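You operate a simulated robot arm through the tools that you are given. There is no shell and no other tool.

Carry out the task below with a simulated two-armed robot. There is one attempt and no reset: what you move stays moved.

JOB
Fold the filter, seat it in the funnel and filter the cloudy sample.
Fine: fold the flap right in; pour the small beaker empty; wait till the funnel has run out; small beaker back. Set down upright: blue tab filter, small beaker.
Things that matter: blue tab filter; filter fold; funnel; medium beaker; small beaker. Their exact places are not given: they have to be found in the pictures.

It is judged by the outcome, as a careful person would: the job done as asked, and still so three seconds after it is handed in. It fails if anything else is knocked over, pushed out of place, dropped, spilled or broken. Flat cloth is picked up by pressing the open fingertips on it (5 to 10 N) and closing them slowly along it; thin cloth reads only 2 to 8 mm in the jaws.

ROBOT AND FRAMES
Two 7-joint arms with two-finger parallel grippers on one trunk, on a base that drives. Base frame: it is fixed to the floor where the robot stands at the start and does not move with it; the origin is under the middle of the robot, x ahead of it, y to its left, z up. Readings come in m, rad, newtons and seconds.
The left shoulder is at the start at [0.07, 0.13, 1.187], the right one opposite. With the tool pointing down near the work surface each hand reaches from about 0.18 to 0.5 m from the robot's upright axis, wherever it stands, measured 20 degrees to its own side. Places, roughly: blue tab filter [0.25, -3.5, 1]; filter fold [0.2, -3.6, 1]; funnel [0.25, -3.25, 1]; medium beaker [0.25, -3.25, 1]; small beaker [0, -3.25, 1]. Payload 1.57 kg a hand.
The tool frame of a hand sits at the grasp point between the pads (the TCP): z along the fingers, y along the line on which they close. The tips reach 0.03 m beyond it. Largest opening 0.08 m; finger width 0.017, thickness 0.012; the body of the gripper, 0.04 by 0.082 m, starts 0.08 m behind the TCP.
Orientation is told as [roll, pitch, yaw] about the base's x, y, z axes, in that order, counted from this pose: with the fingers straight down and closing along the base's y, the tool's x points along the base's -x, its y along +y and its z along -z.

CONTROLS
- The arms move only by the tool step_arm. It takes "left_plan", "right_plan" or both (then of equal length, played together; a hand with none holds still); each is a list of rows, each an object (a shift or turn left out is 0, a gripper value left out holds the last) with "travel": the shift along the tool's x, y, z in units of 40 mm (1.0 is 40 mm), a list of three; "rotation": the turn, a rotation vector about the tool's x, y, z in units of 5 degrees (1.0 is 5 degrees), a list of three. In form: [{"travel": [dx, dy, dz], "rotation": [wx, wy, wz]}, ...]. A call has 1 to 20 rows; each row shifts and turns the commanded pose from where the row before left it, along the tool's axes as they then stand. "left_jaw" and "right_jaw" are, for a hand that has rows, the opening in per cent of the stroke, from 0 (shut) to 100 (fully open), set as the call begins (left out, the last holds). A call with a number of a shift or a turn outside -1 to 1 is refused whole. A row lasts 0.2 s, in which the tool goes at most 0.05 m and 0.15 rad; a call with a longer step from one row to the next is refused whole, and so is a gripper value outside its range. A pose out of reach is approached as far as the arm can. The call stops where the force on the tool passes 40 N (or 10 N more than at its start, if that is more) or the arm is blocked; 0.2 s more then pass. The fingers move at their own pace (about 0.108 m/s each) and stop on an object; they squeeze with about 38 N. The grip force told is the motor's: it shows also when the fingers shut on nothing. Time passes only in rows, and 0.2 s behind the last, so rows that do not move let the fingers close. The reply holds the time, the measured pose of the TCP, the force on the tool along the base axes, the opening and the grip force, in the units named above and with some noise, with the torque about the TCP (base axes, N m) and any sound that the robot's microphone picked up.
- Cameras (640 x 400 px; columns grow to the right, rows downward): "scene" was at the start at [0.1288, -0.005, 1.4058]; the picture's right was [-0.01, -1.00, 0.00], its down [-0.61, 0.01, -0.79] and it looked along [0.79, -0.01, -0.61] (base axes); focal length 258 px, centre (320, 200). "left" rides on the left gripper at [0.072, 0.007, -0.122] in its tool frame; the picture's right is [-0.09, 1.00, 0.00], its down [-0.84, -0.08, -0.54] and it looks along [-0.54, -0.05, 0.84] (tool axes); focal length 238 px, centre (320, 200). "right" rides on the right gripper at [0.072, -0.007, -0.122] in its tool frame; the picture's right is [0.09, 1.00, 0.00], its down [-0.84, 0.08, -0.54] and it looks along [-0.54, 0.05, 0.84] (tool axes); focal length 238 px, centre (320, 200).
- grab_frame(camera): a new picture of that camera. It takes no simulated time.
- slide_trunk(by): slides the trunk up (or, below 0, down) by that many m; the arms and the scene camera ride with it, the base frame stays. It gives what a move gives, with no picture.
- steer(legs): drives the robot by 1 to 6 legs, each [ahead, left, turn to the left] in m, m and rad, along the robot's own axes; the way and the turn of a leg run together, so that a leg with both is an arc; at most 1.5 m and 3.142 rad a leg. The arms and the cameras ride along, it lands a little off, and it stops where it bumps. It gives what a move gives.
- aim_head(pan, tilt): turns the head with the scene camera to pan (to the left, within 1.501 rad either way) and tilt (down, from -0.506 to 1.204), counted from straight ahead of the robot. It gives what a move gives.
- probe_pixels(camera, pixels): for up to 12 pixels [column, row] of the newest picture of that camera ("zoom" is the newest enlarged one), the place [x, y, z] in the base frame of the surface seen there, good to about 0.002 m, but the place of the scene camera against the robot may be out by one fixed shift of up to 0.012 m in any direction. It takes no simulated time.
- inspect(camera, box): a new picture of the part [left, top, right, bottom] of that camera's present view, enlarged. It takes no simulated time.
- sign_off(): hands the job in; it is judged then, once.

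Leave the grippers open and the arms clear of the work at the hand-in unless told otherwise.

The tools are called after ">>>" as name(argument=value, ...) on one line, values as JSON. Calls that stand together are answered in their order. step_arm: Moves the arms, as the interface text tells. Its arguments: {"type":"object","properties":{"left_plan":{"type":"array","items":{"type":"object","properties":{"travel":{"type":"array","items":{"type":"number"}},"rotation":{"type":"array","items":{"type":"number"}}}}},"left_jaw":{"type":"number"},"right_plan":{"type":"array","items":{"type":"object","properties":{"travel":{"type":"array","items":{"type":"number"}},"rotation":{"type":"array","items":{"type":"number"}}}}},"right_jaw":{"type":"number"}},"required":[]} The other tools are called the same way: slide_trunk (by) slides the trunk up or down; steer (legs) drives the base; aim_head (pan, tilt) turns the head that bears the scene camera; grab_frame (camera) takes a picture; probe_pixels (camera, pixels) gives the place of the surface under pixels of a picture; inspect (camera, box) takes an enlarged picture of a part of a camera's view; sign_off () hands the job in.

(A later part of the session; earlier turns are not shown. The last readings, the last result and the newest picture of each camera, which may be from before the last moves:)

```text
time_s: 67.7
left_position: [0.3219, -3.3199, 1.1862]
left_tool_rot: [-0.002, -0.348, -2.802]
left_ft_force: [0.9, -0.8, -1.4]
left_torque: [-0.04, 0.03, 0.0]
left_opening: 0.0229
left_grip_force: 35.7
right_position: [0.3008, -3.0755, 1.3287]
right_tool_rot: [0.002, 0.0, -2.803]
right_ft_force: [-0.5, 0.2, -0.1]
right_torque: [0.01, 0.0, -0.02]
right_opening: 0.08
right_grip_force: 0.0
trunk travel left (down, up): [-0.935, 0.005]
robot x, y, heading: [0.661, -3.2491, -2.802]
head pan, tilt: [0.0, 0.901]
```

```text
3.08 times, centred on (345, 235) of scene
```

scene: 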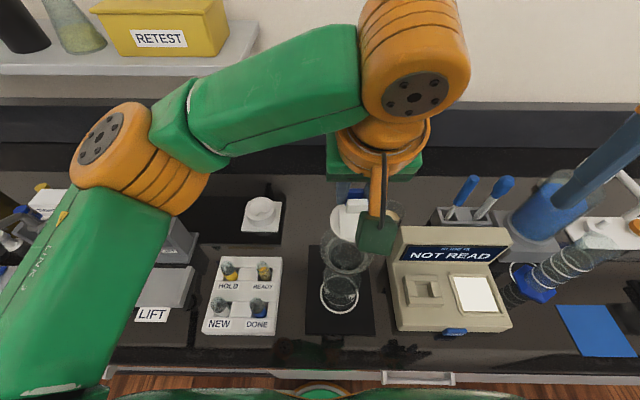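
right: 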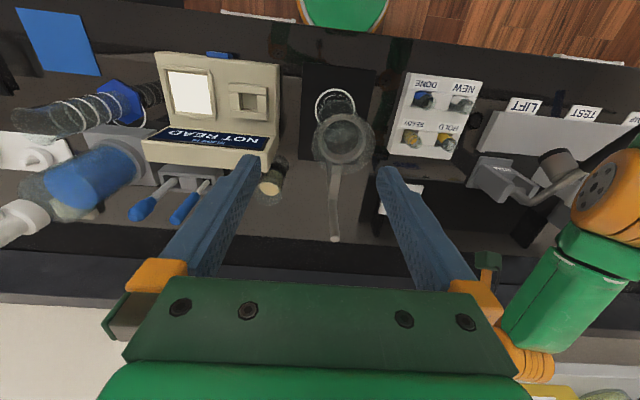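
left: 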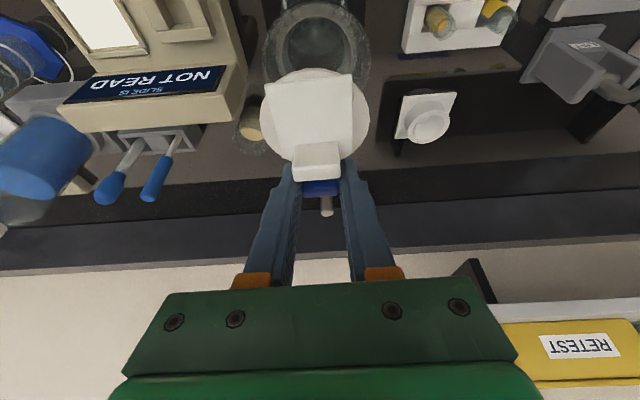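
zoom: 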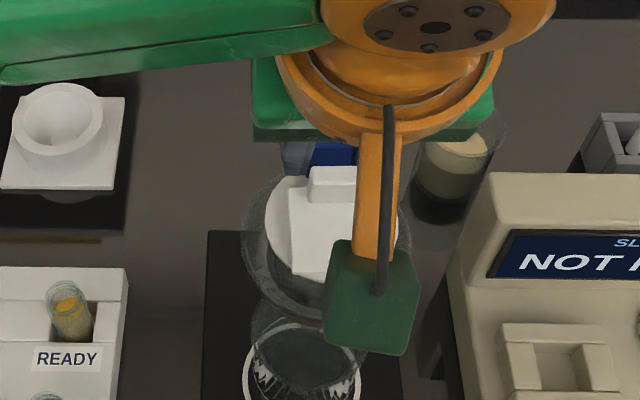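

Well centred over the glass. I lower on in 5 mm rows, watching the force.

>>> step_arm(left_plan=[{"travel": [0.043, 0, 0.1175]}, {"travel": [0.043, 0, 0.1175]}, {"travel": [0.043, 0, 0.1175]}, {"travel": [0.043, 0, 0.1175]}, {"travel": [0, 0, 0]}])

>>> inspect(camera="left", box=[230, 0, 410, 200])

```text
time_s: 68.9
left_position: [0.3216, -3.3204, 1.1665]
left_tool_rot: [-0.001, -0.35, -2.8]
left_ft_force: [-0.4, -0.2, 0.5]
left_torque: [-0.02, 0.02, 0.02]
left_opening: 0.023
left_grip_force: 35.5
right_position: [0.3002, -3.0754, 1.3281]
right_tool_rot: [0.002, 0.0, -2.805]
right_ft_force: [-0.1, 0.1, 0.6]
right_torque: [0.01, -0.01, 0.03]
right_opening: 0.0799
right_grip_force: 0.1
trunk travel left (down, up): [-0.935, 0.005]
robot x, y, heading: [0.6581, -3.2466, -2.799]
head pan, tilt: [0.0, 0.901]
```

```text
2.00 times, centred on (320, 100) of left
```

zoom: 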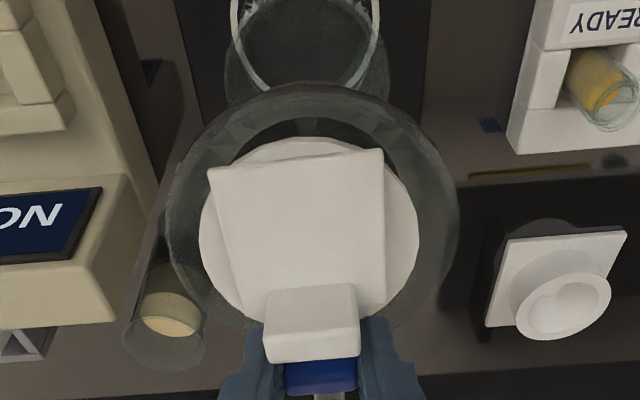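

No contact yet. Continue 4 mm at a time.

>>> step_arm(left_plan=[{"travel": [0.034, 0, 0.094]}, {"travel": [0.034, 0, 0.094]}, {"travel": [0, 0, 0]}])

>>> inspect(camera="left", box=[230, 0, 410, 200])

```text
time_s: 69.7
left_position: [0.3222, -3.3198, 1.1591]
left_tool_rot: [0.0, -0.347, -2.802]
left_ft_force: [-2.5, -1.0, 4.5]
left_torque: [0.03, -0.01, 0.0]
left_opening: 0.023
left_grip_force: 35.8
right_position: [0.3012, -3.074, 1.3281]
right_tool_rot: [0.002, 0.0, -2.805]
right_ft_force: [-0.6, 0.2, -0.6]
right_torque: [-0.02, 0.0, 0.02]
right_opening: 0.0799
right_grip_force: 0.1
trunk travel left (down, up): [-0.935, 0.005]
robot x, y, heading: [0.6553, -3.2508, -2.798]
head pan, tilt: [0.0, 0.901]
```

```text
2.00 times, centred on (320, 100) of left
```

zoom: 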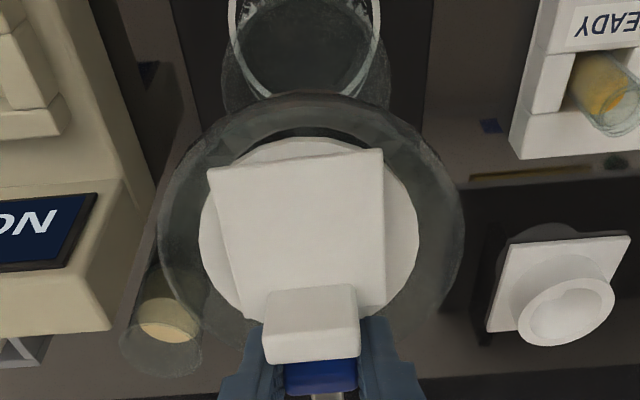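

First contact: 4.5 N up plus ~2.7 N pushing it away from me, so the near wall touches first. I shift 2 mm forward and lower a little more.

>>> step_arm(left_plan=[{"travel": [-0.05, 0, 0.017]}, {"travel": [0.02, 0, 0.06]}, {"travel": [0, 0, 0]}])

```text
time_s: 70.5
left_position: [0.3208, -3.321, 1.157]
left_tool_rot: [-0.002, -0.352, -2.799]
left_ft_force: [-5.1, -1.5, 24.0]
left_torque: [0.06, 0.04, 0.02]
left_opening: 0.0231
left_grip_force: 35.1
right_position: [0.3034, -3.0752, 1.3287]
right_tool_rot: [0.001, 0.0, -2.805]
right_ft_force: [0.2, 0.7, -0.9]
right_torque: [0.04, 0.0, 0.03]
right_opening: 0.0799
right_grip_force: 0.0
trunk travel left (down, up): [-0.935, 0.005]
robot x, y, heading: [0.6582, -3.2493, -2.802]
head pan, tilt: [0.0, 0.901]
```

24 N: it's bearing firmly. I ease off 2 mm and look closely whether it sits level.

>>> step_arm(left_plan=[{"travel": [-0.017, 0, -0.047]}, {"travel": [0, 0, 0]}])

>>> inspect(camera="left", box=[230, 0, 410, 200])

>>> inspect(camera="scene", box=[300, 200, 380, 320])

```text
time_s: 71.1
left_position: [0.3212, -3.3208, 1.1562]
left_tool_rot: [0.0, -0.348, -2.801]
left_ft_force: [-1.8, -0.7, 9.1]
left_torque: [0.02, 0.05, 0.02]
left_opening: 0.023
left_grip_force: 35.3
right_position: [0.3022, -3.0743, 1.3276]
right_tool_rot: [0.001, -0.001, -2.806]
right_ft_force: [-0.3, -0.5, -0.6]
right_torque: [-0.03, 0.01, -0.02]
right_opening: 0.0802
right_grip_force: 0.1
trunk travel left (down, up): [-0.935, 0.005]
robot x, y, heading: [0.6588, -3.247, -2.8]
head pan, tilt: [0.0, 0.901]
```

```text
2.00 times, centred on (320, 100) of left
```

zoom: 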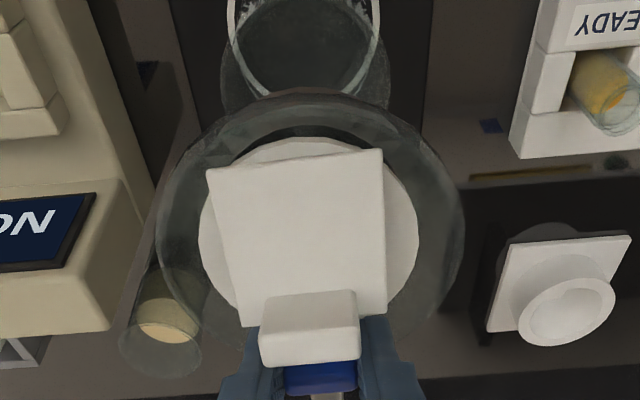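

```text
3.33 times, centred on (340, 260) of scene
```

zoom: 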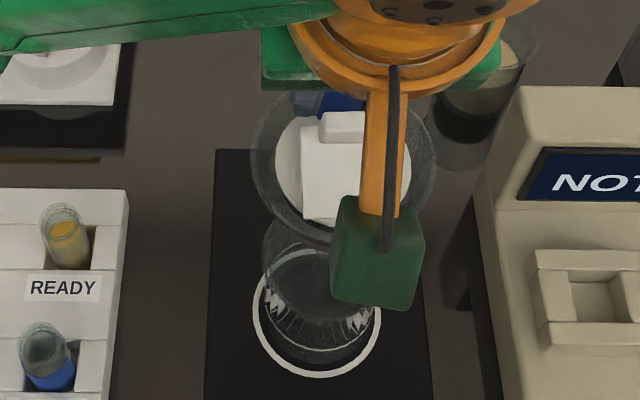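

Seated and level with ~9 N left. I open the jaws just enough to free the tab (to ~36 mm) and look.

>>> step_arm(left_plan=[{"travel": [0, 0, 0]}, {"travel": [0, 0, 0]}, {"travel": [0, 0, 0]}], left_jaw=45)

>>> inspect(camera="left", box=[230, 0, 410, 200])

```text
time_s: 71.9
left_position: [0.3213, -3.3212, 1.157]
left_tool_rot: [-0.002, -0.349, -2.801]
left_ft_force: [1.4, 0.6, 2.3]
left_torque: [-0.02, 0.01, 0.01]
left_opening: 0.0332
left_grip_force: 0.0
right_position: [0.3016, -3.0748, 1.3279]
right_tool_rot: [0.001, -0.002, -2.805]
right_ft_force: [-0.4, 0.3, -0.3]
right_torque: [-0.02, -0.01, -0.04]
right_opening: 0.0799
right_grip_force: 0.0
trunk travel left (down, up): [-0.935, 0.005]
robot x, y, heading: [0.6643, -3.2479, -2.8]
head pan, tilt: [0.0, 0.901]
```

```text
2.00 times, centred on (320, 100) of left
```

zoom: 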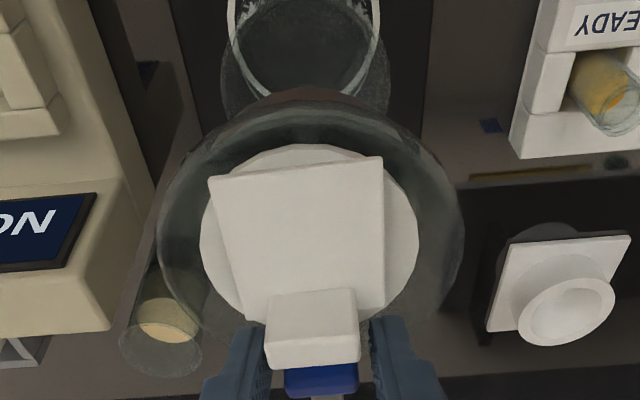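

The filter settled a touch on release. I probe the disc for level and the rim.

>>> probe_pixels(camera="zoom", pixels=[[207, 225], [413, 225], [312, 150], [240, 170], [225, 300], [395, 310], [220, 185], [375, 165], [255, 310], [370, 295], [315, 310], [320, 375]])

>>> inspect(camera="left", box=[260, 40, 380, 130])

```text
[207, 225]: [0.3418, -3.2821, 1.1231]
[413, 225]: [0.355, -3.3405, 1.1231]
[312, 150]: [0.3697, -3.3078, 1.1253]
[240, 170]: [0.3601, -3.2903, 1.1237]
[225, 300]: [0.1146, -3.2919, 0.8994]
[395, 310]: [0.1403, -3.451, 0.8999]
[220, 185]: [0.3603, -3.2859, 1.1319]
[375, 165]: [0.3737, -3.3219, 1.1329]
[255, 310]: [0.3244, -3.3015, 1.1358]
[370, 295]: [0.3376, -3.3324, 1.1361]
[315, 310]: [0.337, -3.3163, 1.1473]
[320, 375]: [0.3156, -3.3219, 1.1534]
```

```text
4.44 times, centred on (320, 85) of left
```

zoom: 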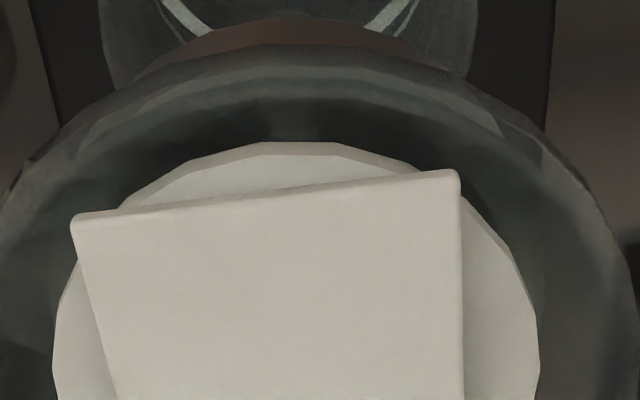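

The disc is level (z 1.123–1.125 all round). I withdraw the left hand along its tool axis and to the left, and check the funnel.

>>> step_arm(left_plan=[{"travel": [0, 0, -0.5]}, {"travel": [0, 0, -0.75]}, {"travel": [0, 0, -1]}, {"travel": [0, 0.5, -0.7]}, {"travel": [0, 1, 0]}, {"travel": [0, 1, 0]}, {"travel": [0, 1, 0]}, {"travel": [0, 1, 0]}, {"travel": [0, 1, 0]}, {"travel": [0, 0, 0]}])

>>> grab_frame(camera="scene")

>>> inspect(camera="scene", box=[290, 150, 430, 330])

```text
time_s: 74.1
left_position: [0.4313, -3.5155, 1.2678]
left_tool_rot: [0.001, -0.348, -2.802]
left_ft_force: [-0.3, -0.2, -0.2]
left_torque: [-0.03, 0.01, 0.03]
left_opening: 0.0361
left_grip_force: 0.0
right_position: [0.3003, -3.0739, 1.3281]
right_tool_rot: [0.003, 0.0, -2.805]
right_ft_force: [0.0, -0.3, 0.2]
right_torque: [0.0, -0.01, -0.01]
right_opening: 0.08
right_grip_force: 0.1
trunk travel left (down, up): [-0.935, 0.005]
robot x, y, heading: [0.6602, -3.2507, -2.799]
head pan, tilt: [0.0, 0.901]
```

```text
taken
```

scene: 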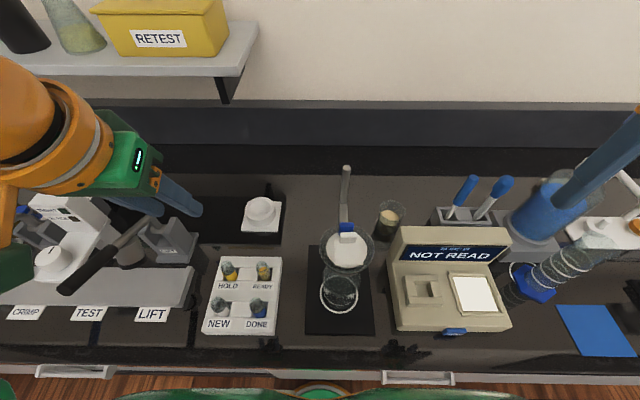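

```text
2.22 times, centred on (360, 240) of scene
```

zoom: 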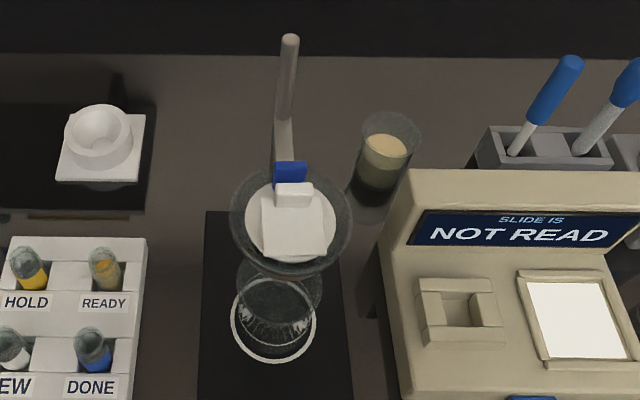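

The filter is in the funnel, flap in, with the blue tab up. Now the small beaker: I bring the right hand over for a close look.

>>> step_arm(right_plan=[{"travel": [-0.4, 0.57, 0.64]}, {"travel": [-0.4, 0.57, 0.64]}, {"travel": [-0.4, 0.57, 0.64]}, {"travel": [-0.4, 0.57, 0.64]}, {"travel": [-0.4, 0.57, 0.64]}, {"travel": [0, 0, 0]}])

>>> grab_frame(camera="right")

>>> inspect(camera="right", box=[220, 90, 420, 215])

```text
time_s: 75.5
left_position: [0.4299, -3.5148, 1.2696]
left_tool_rot: [-0.002, -0.349, -2.801]
left_ft_force: [0.3, -0.3, -0.2]
left_torque: [0.01, 0.03, 0.02]
left_opening: 0.0359
left_grip_force: 0.1
right_position: [0.2647, -3.209, 1.199]
right_tool_rot: [0.003, 0.0, -2.805]
right_ft_force: [-0.1, -0.4, 0.8]
right_torque: [-0.01, -0.01, -0.04]
right_opening: 0.08
right_grip_force: 0.1
trunk travel left (down, up): [-0.935, 0.005]
robot x, y, heading: [0.656, -3.2466, -2.804]
head pan, tilt: [0.0, 0.901]
```

```text
taken
```

right: 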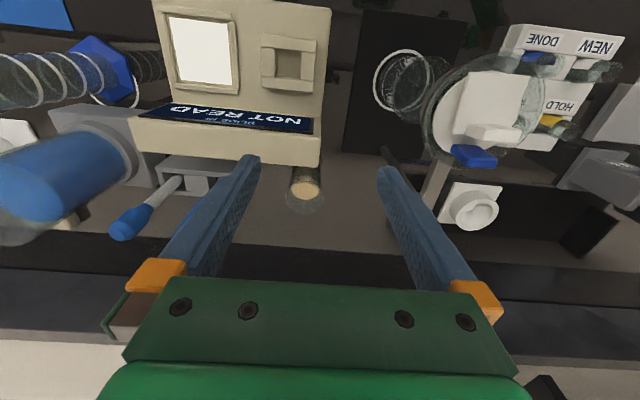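

```text
3.20 times, centred on (320, 152) of right
```

zoom: 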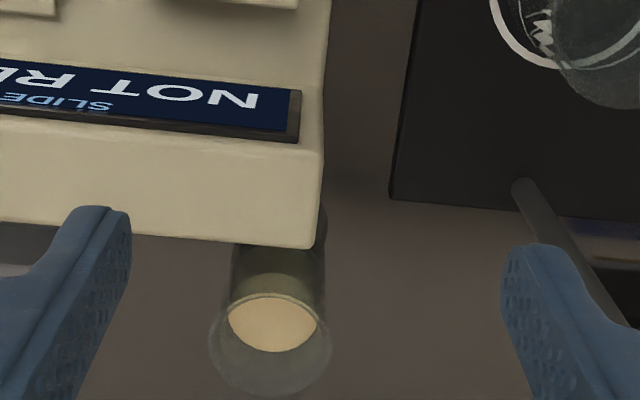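

>>> probe_pixels(camera="zoom", pixels=[[272, 320], [232, 320], [315, 320], [273, 298], [273, 350], [212, 335], [331, 335], [270, 390], [310, 243], [322, 150], [150, 232], [270, 275]])

>>> probe_pixels(camera="zoom", pixels=[[295, 95], [395, 195], [520, 185], [340, 300], [250, 260], [320, 200], [240, 250], [325, 320], [325, 360], [225, 370], [300, 380], [280, 240]])

```text
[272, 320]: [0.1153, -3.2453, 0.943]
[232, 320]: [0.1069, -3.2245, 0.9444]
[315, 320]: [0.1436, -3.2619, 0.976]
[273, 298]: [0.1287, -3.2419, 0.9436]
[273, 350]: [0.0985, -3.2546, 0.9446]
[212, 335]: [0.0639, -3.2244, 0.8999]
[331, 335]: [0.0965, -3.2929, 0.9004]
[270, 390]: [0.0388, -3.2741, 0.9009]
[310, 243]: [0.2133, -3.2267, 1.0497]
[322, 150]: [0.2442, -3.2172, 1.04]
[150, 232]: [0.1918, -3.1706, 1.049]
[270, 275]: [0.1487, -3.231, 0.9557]
```

```text
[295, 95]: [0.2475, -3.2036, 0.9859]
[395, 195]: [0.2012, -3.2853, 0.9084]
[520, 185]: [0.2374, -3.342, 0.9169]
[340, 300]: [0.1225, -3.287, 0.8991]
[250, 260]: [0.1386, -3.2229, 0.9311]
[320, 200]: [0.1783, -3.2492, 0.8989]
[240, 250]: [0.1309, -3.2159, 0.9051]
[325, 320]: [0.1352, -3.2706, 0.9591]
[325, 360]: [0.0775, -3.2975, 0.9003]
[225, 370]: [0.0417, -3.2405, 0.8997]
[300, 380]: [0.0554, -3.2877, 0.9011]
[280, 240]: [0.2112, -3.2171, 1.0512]
```

Beaker (hand camera): centre ≈ (0.120, -3.2455), outer diameter ≈ 58 mm, rim z ≈ 0.98, liquid at z 0.944. The "NOT READ" box's back corner is 94 mm on my side of it, so my wrist camera would hit it if the hand came straight. I therefore yaw the right hand 40° clockwise (camera to the back-left), then lean 25° for reach.

>>> step_arm(right_plan=[{"rotation": [0, 0, 1]}, {"rotation": [0, 0, 1]}, {"rotation": [0, 0, 1]}, {"rotation": [0, 0, 1]}, {"rotation": [0, 0, 1]}, {"rotation": [0, 0, 1]}, {"rotation": [0, 0, 1]}, {"rotation": [0, 0, 1]}, {"rotation": [0, -1, 0]}, {"rotation": [0, -1, 0]}, {"rotation": [0, -1, 0]}, {"rotation": [0, -1, 0]}, {"rotation": [0, -1, 0]}, {"travel": [0, 0, 0]}])

>>> grab_frame(camera="right")

>>> grab_frame(camera="scene")

```text
time_s: 78.5
left_position: [0.4311, -3.5146, 1.2676]
left_tool_rot: [-0.002, -0.348, -2.801]
left_ft_force: [0.6, -0.1, 0.2]
left_torque: [0.0, 0.01, 0.0]
left_opening: 0.036
left_grip_force: 0.1
right_position: [0.2624, -3.2084, 1.1993]
right_tool_rot: [0.001, -0.435, 2.781]
right_ft_force: [0.2, -0.1, -0.6]
right_torque: [-0.02, 0.0, 0.01]
right_opening: 0.0802
right_grip_force: 0.1
trunk travel left (down, up): [-0.935, 0.005]
robot x, y, heading: [0.6617, -3.2449, -2.8]
head pan, tilt: [0.0, 0.901]
```

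```text
taken
```

right: 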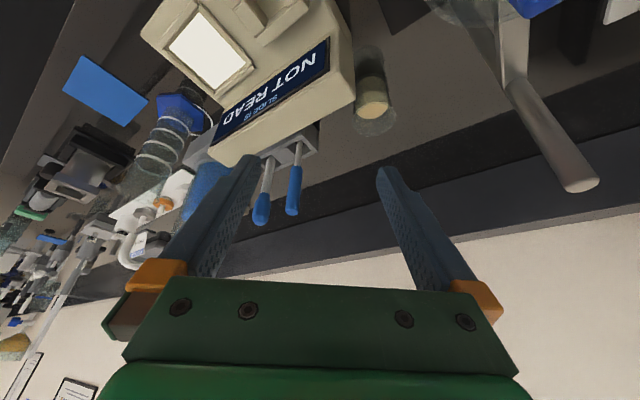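

```text
taken
```

scene: 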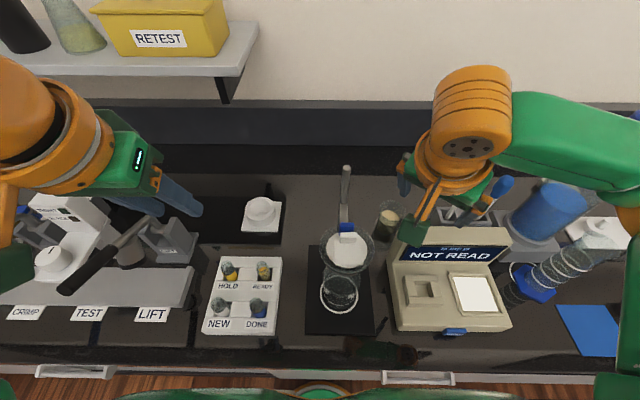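

Good orientation. I probe the dropper handles (262,210), (293,195) and the beaker from this view for clearance.

>>> probe_pixels(camera="right", pixels=[[261, 210], [293, 200], [295, 172], [310, 140], [372, 103], [358, 103], [388, 105], [372, 93], [374, 112], [345, 100], [350, 60], [330, 85]])

>>> inspect(camera="right", box=[330, 60, 420, 150])

```text
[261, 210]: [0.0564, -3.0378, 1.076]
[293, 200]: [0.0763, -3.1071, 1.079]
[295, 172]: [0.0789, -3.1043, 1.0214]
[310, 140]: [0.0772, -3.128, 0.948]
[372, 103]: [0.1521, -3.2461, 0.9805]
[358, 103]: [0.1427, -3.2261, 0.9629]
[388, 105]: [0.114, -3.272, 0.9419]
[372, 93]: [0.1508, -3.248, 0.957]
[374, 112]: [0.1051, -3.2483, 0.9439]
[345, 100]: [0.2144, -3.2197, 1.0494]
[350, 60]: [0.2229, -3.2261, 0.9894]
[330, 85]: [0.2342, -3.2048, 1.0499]
```

```text
4.44 times, centred on (375, 105) of right
```

zoom: 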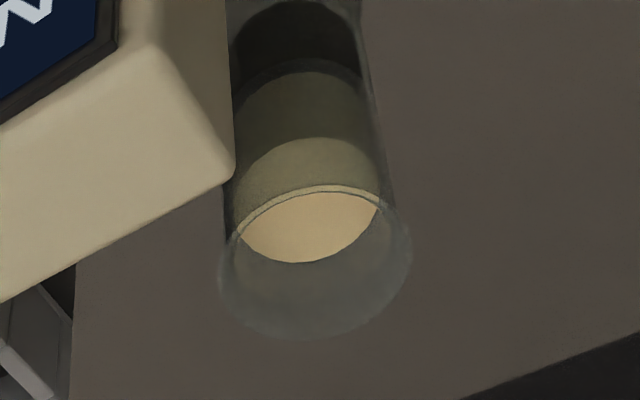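

The rack and droppers are over 0.12 m off. The refined beaker centre is (0.1215, -3.2455), rim z 0.9805. I move horizontally to above it (z 1.20), then descend vertically so the wrist camera keeps clear of the funnel and post.

>>> step_arm(right_plan=[{"travel": [-0.672, 0.5275, 0.3135]}, {"travel": [-0.672, 0.5275, 0.3135]}, {"travel": [-0.672, 0.5275, 0.3135]}, {"travel": [-0.672, 0.5275, 0.3135]}, {"travel": [0.37, 0, 0.7925]}, {"travel": [0.37, 0, 0.7925]}, {"travel": [0.37, 0, 0.7925]}, {"travel": [0, 0, 0]}], right_jaw=100)

>>> grab_frame(camera="right")

>>> grab_frame(camera="scene")

```text
time_s: 80.3
left_position: [0.4312, -3.5149, 1.2675]
left_tool_rot: [-0.001, -0.35, -2.801]
left_ft_force: [-0.4, -0.2, -1.1]
left_torque: [0.0, 0.0, 0.0]
left_opening: 0.036
left_grip_force: 0.0
right_position: [0.1235, -3.2478, 1.0955]
right_tool_rot: [0.002, -0.432, 2.781]
right_ft_force: [-0.3, -0.4, 0.3]
right_torque: [-0.03, 0.01, 0.03]
right_opening: 0.08
right_grip_force: 0.0
trunk travel left (down, up): [-0.935, 0.005]
robot x, y, heading: [0.662, -3.2488, -2.799]
head pan, tilt: [0.0, 0.901]
```

```text
taken
```

right: 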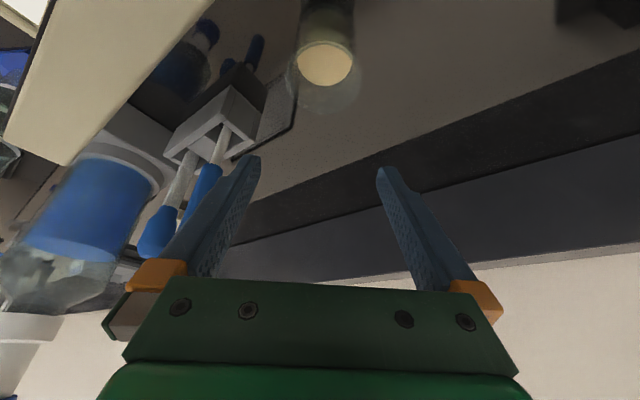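

```text
taken
```

scene: 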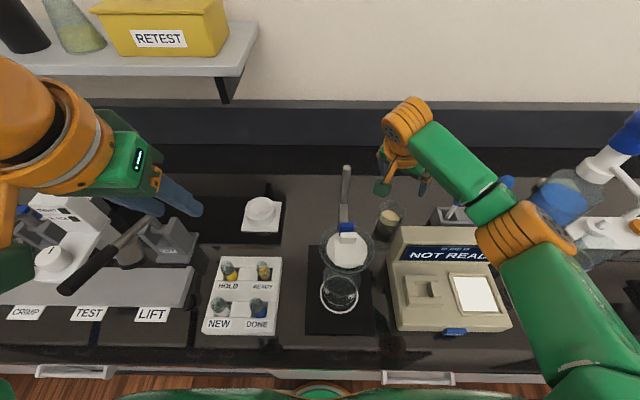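

>>> inspect(camera="right", box=[270, 0, 390, 120])

>>> probe_pixels(camera="right", pixels=[[325, 65], [300, 62], [350, 62], [325, 45], [325, 84], [325, 40], [310, 45], [340, 45], [305, 55], [345, 55], [298, 70], [357, 70]])

```text
3.33 times, centred on (330, 60) of right
```

zoom: 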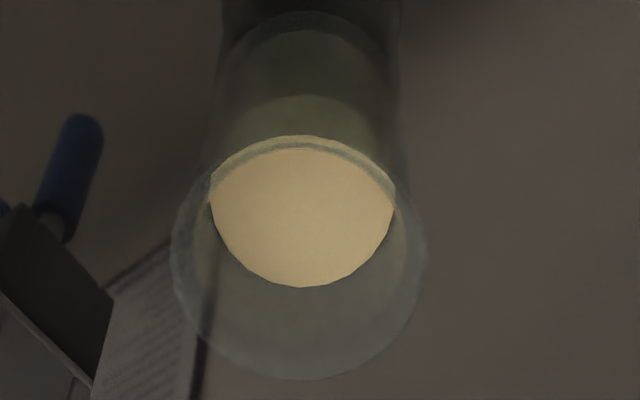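

```text
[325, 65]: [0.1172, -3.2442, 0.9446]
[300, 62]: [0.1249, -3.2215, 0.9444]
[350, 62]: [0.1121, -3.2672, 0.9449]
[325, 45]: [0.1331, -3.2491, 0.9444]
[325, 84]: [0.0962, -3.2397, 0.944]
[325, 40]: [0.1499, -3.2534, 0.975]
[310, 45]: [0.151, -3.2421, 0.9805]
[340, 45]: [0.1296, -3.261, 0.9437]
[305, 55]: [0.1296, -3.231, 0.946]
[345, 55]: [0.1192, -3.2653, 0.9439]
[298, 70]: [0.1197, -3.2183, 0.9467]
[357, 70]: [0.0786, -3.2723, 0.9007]
```

Liquid circle centre ≈ (0.1195, -3.245). I descend most of the way (0.116 m), correcting 5 mm.

>>> step_arm(right_plan=[{"travel": [0.286, -0.006, 0.669]}, {"travel": [0.286, -0.006, 0.669]}, {"travel": [0.286, -0.006, 0.669]}, {"travel": [0.286, -0.006, 0.669]}, {"travel": [0, 0, 0]}])

>>> grab_frame(camera="right")

>>> inspect(camera="scene", box=[310, 80, 530, 260])

```text
time_s: 81.5
left_position: [0.4313, -3.5151, 1.2675]
left_tool_rot: [-0.002, -0.349, -2.802]
left_ft_force: [0.2, -0.1, 0.7]
left_torque: [0.02, 0.03, 0.02]
left_opening: 0.0359
left_grip_force: 0.1
right_position: [0.1181, -3.243, 0.9785]
right_tool_rot: [0.001, -0.434, 2.78]
right_ft_force: [0.5, 0.1, 0.1]
right_torque: [-0.01, 0.03, -0.01]
right_opening: 0.0801
right_grip_force: 0.1
trunk travel left (down, up): [-0.935, 0.005]
robot x, y, heading: [0.659, -3.2477, -2.797]
head pan, tilt: [0.0, 0.901]
```

```text
taken
```

right: 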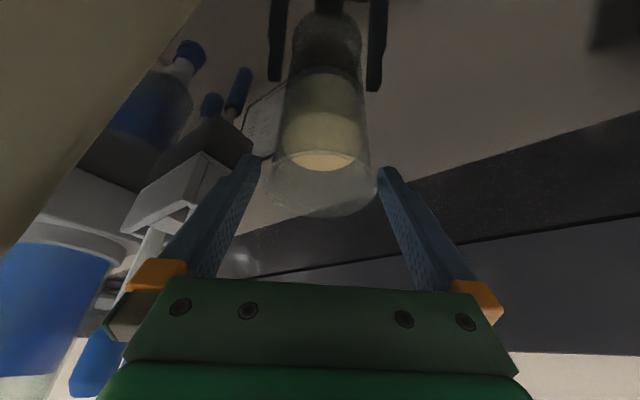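

```text
2.22 times, centred on (420, 170) of scene
```

zoom: 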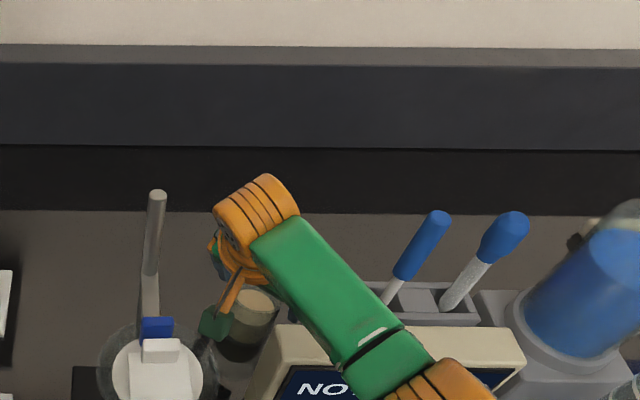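

The beaker stands centrally between the fingers. I go down the last 30 mm and close on it.

>>> step_arm(right_plan=[{"travel": [0.18, 0.017, 0.324]}, {"travel": [0.18, 0.017, 0.324]}, {"travel": [0, 0, 0]}])

>>> grab_frame(camera="right")

```text
time_s: 82.3
left_position: [0.432, -3.5163, 1.2683]
left_tool_rot: [-0.001, -0.347, -2.802]
left_ft_force: [0.1, -0.2, -0.5]
left_torque: [0.0, 0.02, 0.04]
left_opening: 0.036
left_grip_force: 0.1
right_position: [0.1196, -3.2471, 0.9492]
right_tool_rot: [0.001, -0.434, 2.781]
right_ft_force: [1.0, 0.4, 0.3]
right_torque: [0.0, 0.01, 0.01]
right_opening: 0.0799
right_grip_force: 0.0
trunk travel left (down, up): [-0.935, 0.005]
robot x, y, heading: [0.6578, -3.2477, -2.804]
head pan, tilt: [0.0, 0.901]
```

```text
taken
```

right: 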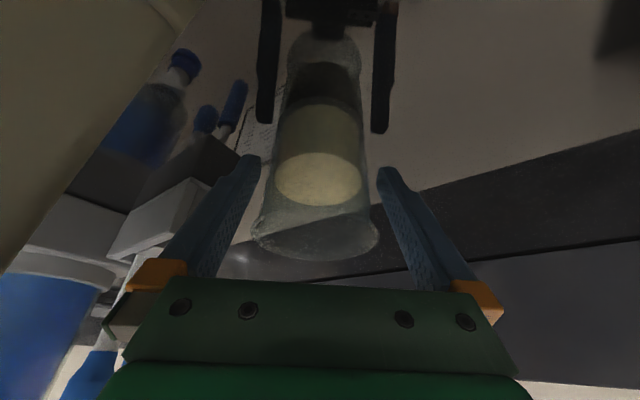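

Now I close the jaws on the beaker.

>>> step_arm(right_plan=[{"travel": [0, 0, 0]}, {"travel": [0, 0, 0]}, {"travel": [0, 0, 0]}, {"travel": [0, 0, 0]}], right_jaw=0)

>>> grab_frame(camera="right")

```text
time_s: 83.3
left_position: [0.4312, -3.515, 1.2673]
left_tool_rot: [-0.003, -0.35, -2.8]
left_ft_force: [0.8, -0.2, -0.2]
left_torque: [0.01, -0.02, 0.0]
left_opening: 0.0359
left_grip_force: 0.0
right_position: [0.1184, -3.2447, 0.9488]
right_tool_rot: [0.001, -0.435, 2.782]
right_ft_force: [0.8, 0.8, 0.0]
right_torque: [0.05, -0.01, -0.01]
right_opening: 0.0595
right_grip_force: 37.4
trunk travel left (down, up): [-0.935, 0.005]
robot x, y, heading: [0.6599, -3.2458, -2.8]
head pan, tilt: [0.0, 0.901]
```

```text
taken
```

right: 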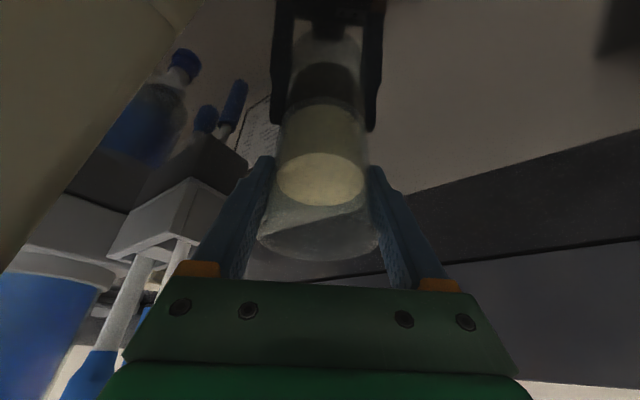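

Held: opening 59.5 mm, grip 37 N (grasp pose noted: TCP (0.118, -3.245, 0.949)). I lift it straight up 0.12 m, slowly and upright.

>>> step_arm(right_plan=[{"travel": [-0.21, 0, -0.453]}, {"travel": [-0.21, 0, -0.453]}, {"travel": [-0.21, 0, -0.453]}, {"travel": [-0.21, 0, -0.453]}, {"travel": [-0.21, 0, -0.453]}, {"travel": [-0.21, 0, -0.453]}, {"travel": [0, 0, 0]}])

>>> grab_frame(camera="right")

>>> grab_frame(camera="scene")

```text
time_s: 84.9
left_position: [0.4291, -3.5152, 1.2667]
left_tool_rot: [-0.002, -0.349, -2.801]
left_ft_force: [0.4, -0.6, -0.4]
left_torque: [-0.02, -0.01, -0.01]
left_opening: 0.0357
left_grip_force: 0.1
right_position: [0.1198, -3.2469, 1.0683]
right_tool_rot: [0.0, -0.434, 2.78]
right_ft_force: [0.7, -0.2, -2.1]
right_torque: [0.03, -0.04, -0.02]
right_opening: 0.059
right_grip_force: 38.3
trunk travel left (down, up): [-0.935, 0.005]
robot x, y, heading: [0.6587, -3.249, -2.795]
head pan, tilt: [0.0, 0.901]
```

```text
taken
```

right: 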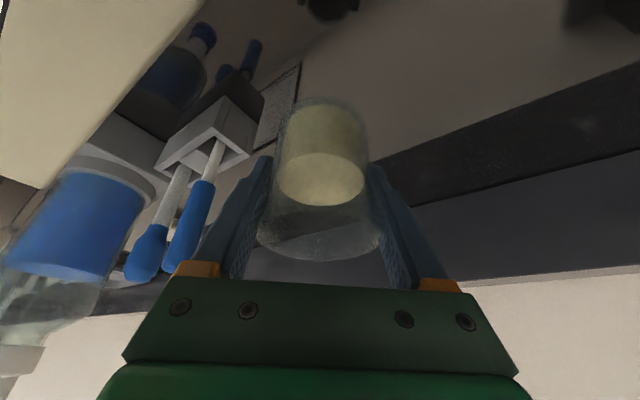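

```text
taken
```

scene: 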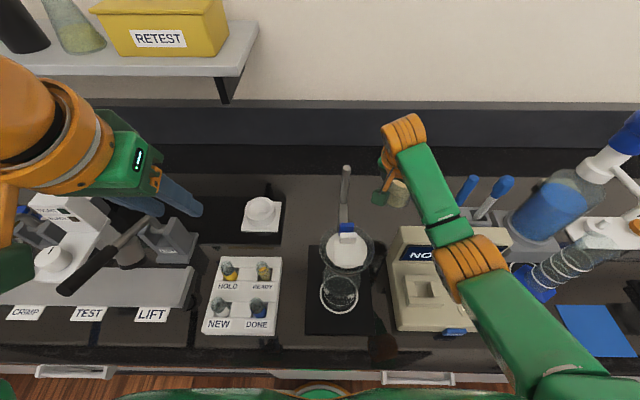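

Clean lift. I raise it further to z ≈ 1.26 so its bottom clears the tab and the post.

>>> step_arm(right_plan=[{"travel": [-0.25, 0, -0.538]}, {"travel": [-0.25, 0, -0.538]}, {"travel": [-0.25, 0, -0.538]}, {"travel": [-0.25, 0, -0.538]}, {"travel": [-0.25, 0, -0.538]}, {"travel": [-0.25, 0, -0.538]}, {"travel": [-0.25, 0, -0.538]}, {"travel": [-0.25, 0, -0.538]}, {"travel": [0, 0, 0]}])

```text
time_s: 86.9
left_position: [0.4303, -3.5155, 1.268]
left_tool_rot: [-0.001, -0.351, -2.801]
left_ft_force: [-0.1, 0.2, 0.3]
left_torque: [-0.01, 0.02, 0.01]
left_opening: 0.0358
left_grip_force: 0.0
right_position: [0.1203, -3.2473, 1.2572]
right_tool_rot: [-0.001, -0.435, 2.782]
right_ft_force: [0.5, -1.8, -1.4]
right_torque: [-0.03, 0.0, -0.02]
right_opening: 0.0591
right_grip_force: 38.1
trunk travel left (down, up): [-0.935, 0.005]
robot x, y, heading: [0.6614, -3.2436, -2.801]
head pan, tilt: [0.0, 0.901]
```

Next I bring it back 0.12 m, and then yaw it (beaker upright) another 60° clockwise so that the later pour tips towards my right with the wrist on the right side. I'm testing whether the arm can do it.

>>> step_arm(right_plan=[{"travel": [0.345, -0.323, -0.161]}, {"travel": [0.345, -0.323, -0.161]}, {"travel": [0.345, -0.323, -0.161]}, {"travel": [0.345, -0.323, -0.161]}, {"travel": [0.345, -0.323, -0.161]}, {"travel": [0.345, -0.323, -0.161]}, {"rotation": [0.4226, 0, 0.906]}, {"rotation": [0.4226, 0, 0.906]}, {"rotation": [0.4226, 0, 0.906]}, {"rotation": [0.4226, 0, 0.906]}, {"rotation": [0.4226, 0, 0.906]}, {"rotation": [0.4226, 0, 0.906]}, {"travel": [0, 0, 0]}])

>>> grab_frame(camera="scene")

```text
time_s: 89.7
left_position: [0.4313, -3.5159, 1.2683]
left_tool_rot: [-0.003, -0.349, -2.802]
left_ft_force: [0.2, 0.4, 0.5]
left_torque: [0.0, 0.02, -0.01]
left_opening: 0.0359
left_grip_force: 0.0
right_position: [0.1406, -3.2037, 1.2612]
right_tool_rot: [-0.001, -0.434, 2.255]
right_ft_force: [0.2, 0.5, -1.3]
right_torque: [0.01, 0.03, 0.0]
right_opening: 0.0589
right_grip_force: 37.7
right hand out of reach, approached as far as the arm can: row 2, 3, 4, 5, 6
trunk travel left (down, up): [-0.935, 0.005]
robot x, y, heading: [0.6561, -3.2533, -2.802]
head pan, tilt: [0.0, 0.901]
```

```text
taken
```

scene: 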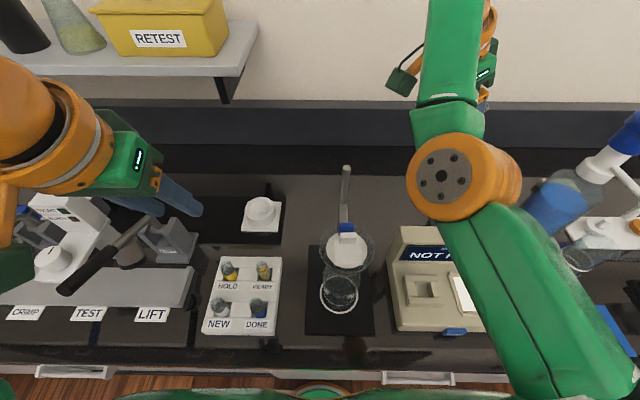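

The moves back were limited (a joint limit at that yaw), but the beaker is still upright. In the new yaw I try moving back 60 mm.

>>> step_arm(right_plan=[{"travel": [0.15, -0.47, -0.07]}, {"travel": [0.15, -0.47, -0.07]}, {"travel": [0.15, -0.47, -0.07]}, {"travel": [0, 0, 0]}])

>>> grab_frame(camera="right")

```text
time_s: 90.7
left_position: [0.4314, -3.5145, 1.2677]
left_tool_rot: [-0.001, -0.349, -2.801]
left_ft_force: [0.5, 0.2, 0.0]
left_torque: [0.0, 0.03, 0.0]
left_opening: 0.0363
left_grip_force: 0.1
right_position: [0.1555, -3.1783, 1.2653]
right_tool_rot: [-0.002, -0.435, 2.255]
right_ft_force: [-0.1, 0.3, -1.0]
right_torque: [0.0, 0.03, 0.0]
right_opening: 0.059
right_grip_force: 38.3
right hand out of reach, approached as far as the arm can: row 1, 2, 3
trunk travel left (down, up): [-0.935, 0.005]
robot x, y, heading: [0.6593, -3.246, -2.804]
head pan, tilt: [0.0, 0.901]
```

```text
taken
```

right: 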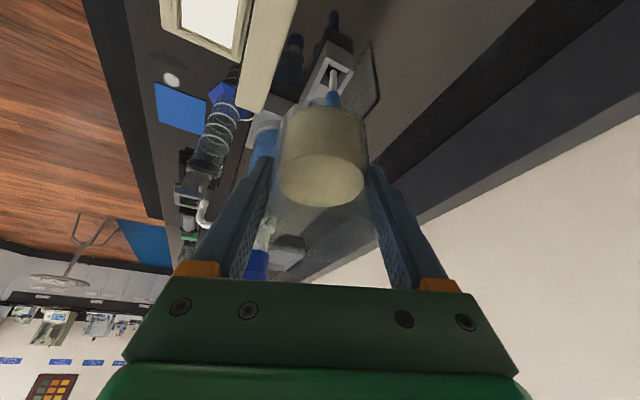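

It's sliding along a limit caused by the lean in this yaw. Tipping the beaker a bit (which straightens the tool) relieves it, and no liquid should reach the lip before ≈50°. I lower 80 mm (clear of box and droppers) and tilt 25° so the tool hangs vertical.

>>> step_arm(right_plan=[{"travel": [0.21, 0, 0.452]}, {"travel": [0.21, 0, 0.452]}, {"travel": [0.21, 0, 0.452]}, {"travel": [0.21, 0, 0.452]}, {"rotation": [0, 1, 0]}, {"rotation": [0, 1, 0]}, {"rotation": [0, 1, 0]}, {"rotation": [0, 1, 0]}, {"rotation": [0, 1, 0]}, {"travel": [0, 0, 0]}])

>>> grab_frame(camera="scene")

>>> grab_frame(camera="right")

```text
time_s: 92.9
left_position: [0.4303, -3.5151, 1.268]
left_tool_rot: [-0.002, -0.349, -2.8]
left_ft_force: [-0.9, -1.0, -0.3]
left_torque: [0.01, 0.0, -0.02]
left_opening: 0.0359
left_grip_force: 0.0
right_position: [0.1543, -3.1788, 1.1866]
right_tool_rot: [-0.001, 0.0, 2.256]
right_ft_force: [-0.4, -0.3, -0.7]
right_torque: [0.01, 0.0, 0.03]
right_opening: 0.0592
right_grip_force: 37.8
trunk travel left (down, up): [-0.935, 0.005]
robot x, y, heading: [0.6577, -3.2452, -2.805]
head pan, tilt: [0.0, 0.901]
```

```text
taken
```

scene: 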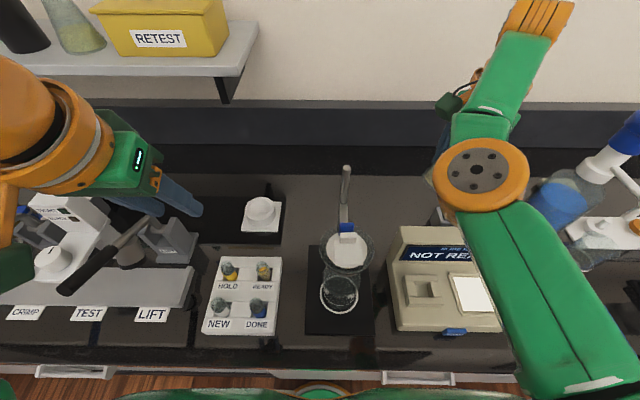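

```text
taken
```

right: 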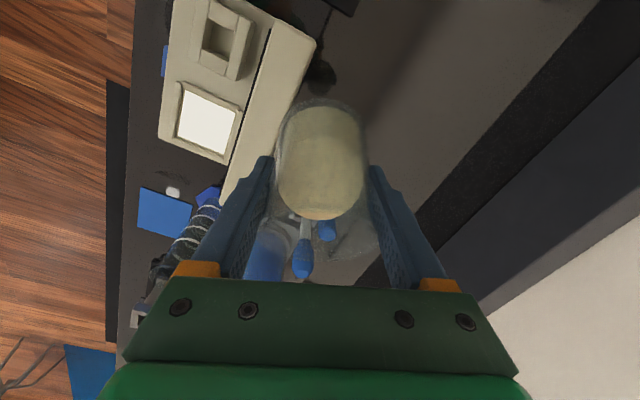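

Tool vertical, beaker tipped 25° with the liquid well below the lip. Now I try moving back 0.12 m.

>>> step_arm(right_plan=[{"travel": [0.2, -0.565, 0]}, {"travel": [0.2, -0.565, 0]}, {"travel": [0.2, -0.565, 0]}, {"travel": [0.2, -0.565, 0]}, {"travel": [0.2, -0.565, 0]}, {"travel": [0, 0, 0]}])

>>> grab_frame(camera="scene")

```text
time_s: 94.3
left_position: [0.4303, -3.5148, 1.2674]
left_tool_rot: [-0.001, -0.349, -2.801]
left_ft_force: [-0.2, 0.0, 0.2]
left_torque: [0.01, 0.01, -0.01]
left_opening: 0.036
left_grip_force: 0.0
right_position: [0.1875, -3.1665, 1.1873]
right_tool_rot: [-0.003, 0.004, 2.256]
right_ft_force: [-0.6, 0.4, -0.7]
right_torque: [0.02, 0.01, -0.02]
right_opening: 0.059
right_grip_force: 38.4
right hand out of reach, approached as far as the arm can: row 2, 3, 4, 5
trunk travel left (down, up): [-0.935, 0.005]
robot x, y, heading: [0.6593, -3.2488, -2.8]
head pan, tilt: [0.0, 0.901]
```

```text
taken
```

scene: 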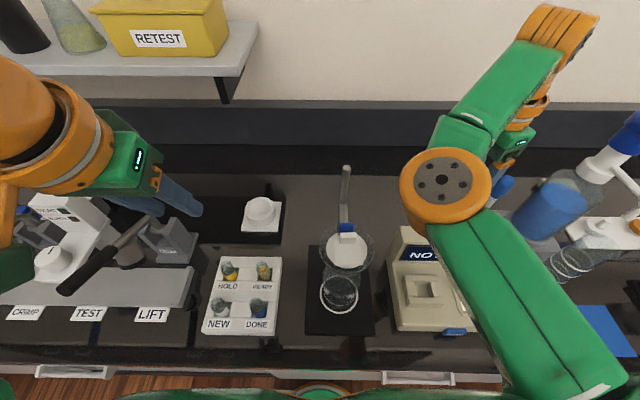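

Still limited, and the elbow has been drawn inward, so this yaw is the culprit. I set the beaker upright again and turn the hand back counter-clockwise to its natural yaw, where the arm moved freely.

>>> step_arm(right_plan=[{"rotation": [0, -1, 0]}, {"rotation": [0, -1, 0]}, {"rotation": [0, -1, 0]}, {"rotation": [0, -1, 0]}, {"rotation": [0, -1, 0]}, {"rotation": [-0.4226, 0, -0.906]}, {"rotation": [-0.4226, 0, -0.906]}, {"rotation": [-0.4226, 0, -0.906]}, {"rotation": [-0.4226, 0, -0.906]}, {"rotation": [-0.4226, 0, -0.906]}, {"rotation": [-0.4226, 0, -0.906]}, {"rotation": [-0.4226, 0, -0.906]}, {"travel": [0, 0, 0]}])

>>> grab_frame(camera="scene")

```text
time_s: 97.1
left_position: [0.4312, -3.5137, 1.2682]
left_tool_rot: [-0.001, -0.349, -2.802]
left_ft_force: [-0.6, -0.3, -0.2]
left_torque: [-0.01, -0.05, -0.03]
left_opening: 0.0363
left_grip_force: 0.1
right_position: [0.1626, -3.1563, 1.1866]
right_tool_rot: [0.001, -0.435, 2.867]
right_ft_force: [0.1, 0.1, -2.4]
right_torque: [-0.01, 0.01, -0.01]
right_opening: 0.059
right_grip_force: 38.3
right hand out of reach, approached as far as the arm can: row 1, 2, 3, 7
trunk travel left (down, up): [-0.935, 0.005]
robot x, y, heading: [0.6606, -3.2476, -2.8]
head pan, tilt: [0.0, 0.901]
```

```text
taken
```

scene: 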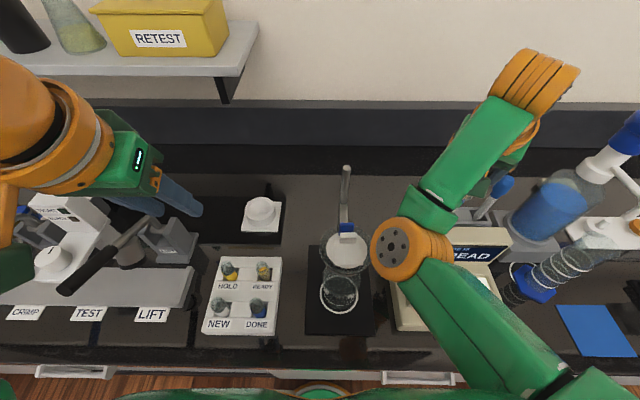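

The arm has folded with its elbow inward, near the funnel at (405,245). I check how high the elbow is.

>>> probe_pixels(camera="scene", pixels=[[395, 250], [430, 245], [375, 255], [425, 210], [480, 150], [540, 70], [450, 310], [550, 390], [410, 275]])

>>> grab_frame(camera="right")

>>> grab_frame(camera="left")

```text
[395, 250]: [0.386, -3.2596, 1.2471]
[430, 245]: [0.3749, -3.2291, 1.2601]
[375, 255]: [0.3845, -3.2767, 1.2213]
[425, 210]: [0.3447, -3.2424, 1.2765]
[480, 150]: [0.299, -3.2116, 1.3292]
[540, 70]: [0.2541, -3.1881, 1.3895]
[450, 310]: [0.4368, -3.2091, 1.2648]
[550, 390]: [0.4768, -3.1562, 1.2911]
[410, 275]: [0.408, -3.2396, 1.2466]
```

```text
taken
```

right: 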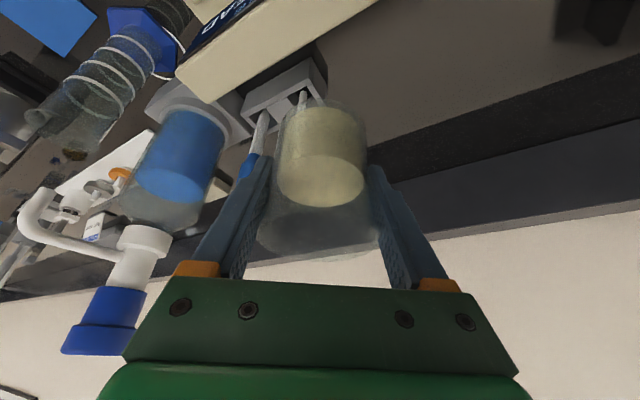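

```text
taken
```

left: 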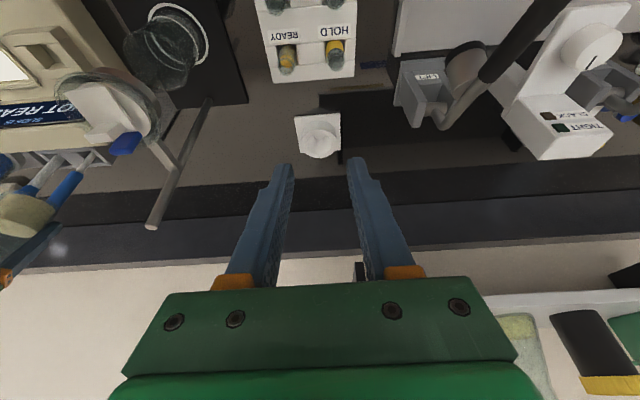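

The elbow is only just above funnel height, and about 0.07 m from it: too close to move the arm there. I'll drive the base straight back 0.3 m, which takes elbow and beaker (bottom z 1.137, over the 1.05 box) clear, and rearrange the arm in free space.

>>> steer(legs=[[-0.3, 0, 0]])

>>> grab_frame(camera="scene")

>>> grab_frame(camera="right")

```text
time_s: 99.2
left_position: [0.7066, -3.4172, 1.2668]
left_tool_rot: [-0.001, -0.347, -2.801]
left_ft_force: [0.8, -0.3, -1.0]
left_torque: [0.04, -0.02, 0.02]
left_opening: 0.0359
left_grip_force: 0.1
right_position: [0.4389, -3.0567, 1.1846]
right_tool_rot: [0.001, -0.434, 2.866]
right_ft_force: [-0.1, 0.0, -1.5]
right_torque: [0.0, 0.0, 0.02]
right_opening: 0.0588
right_grip_force: 38.3
trunk travel left (down, up): [-0.935, 0.005]
robot x, y, heading: [0.9376, -3.1497, -2.798]
head pan, tilt: [0.0, 0.901]
```

```text
taken
```

scene: 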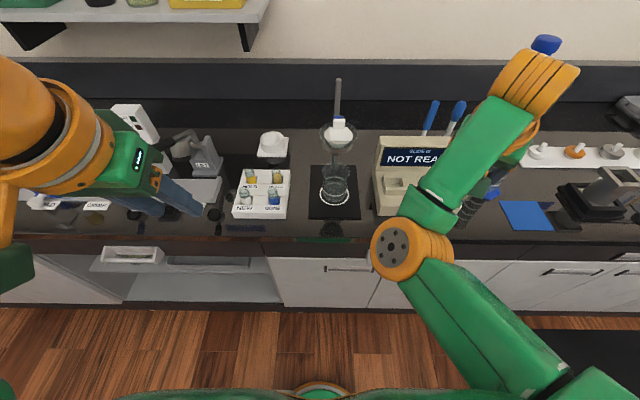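

```text
taken
```

right: 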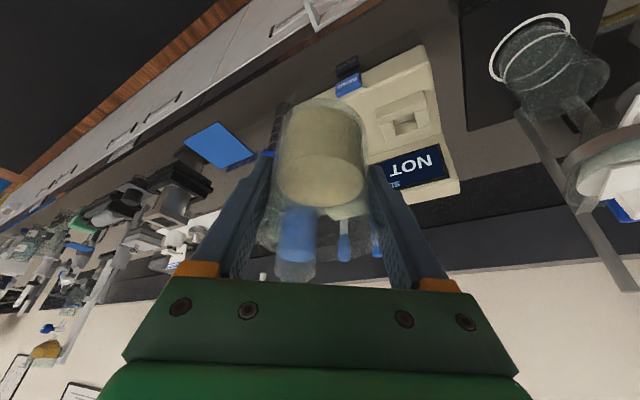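

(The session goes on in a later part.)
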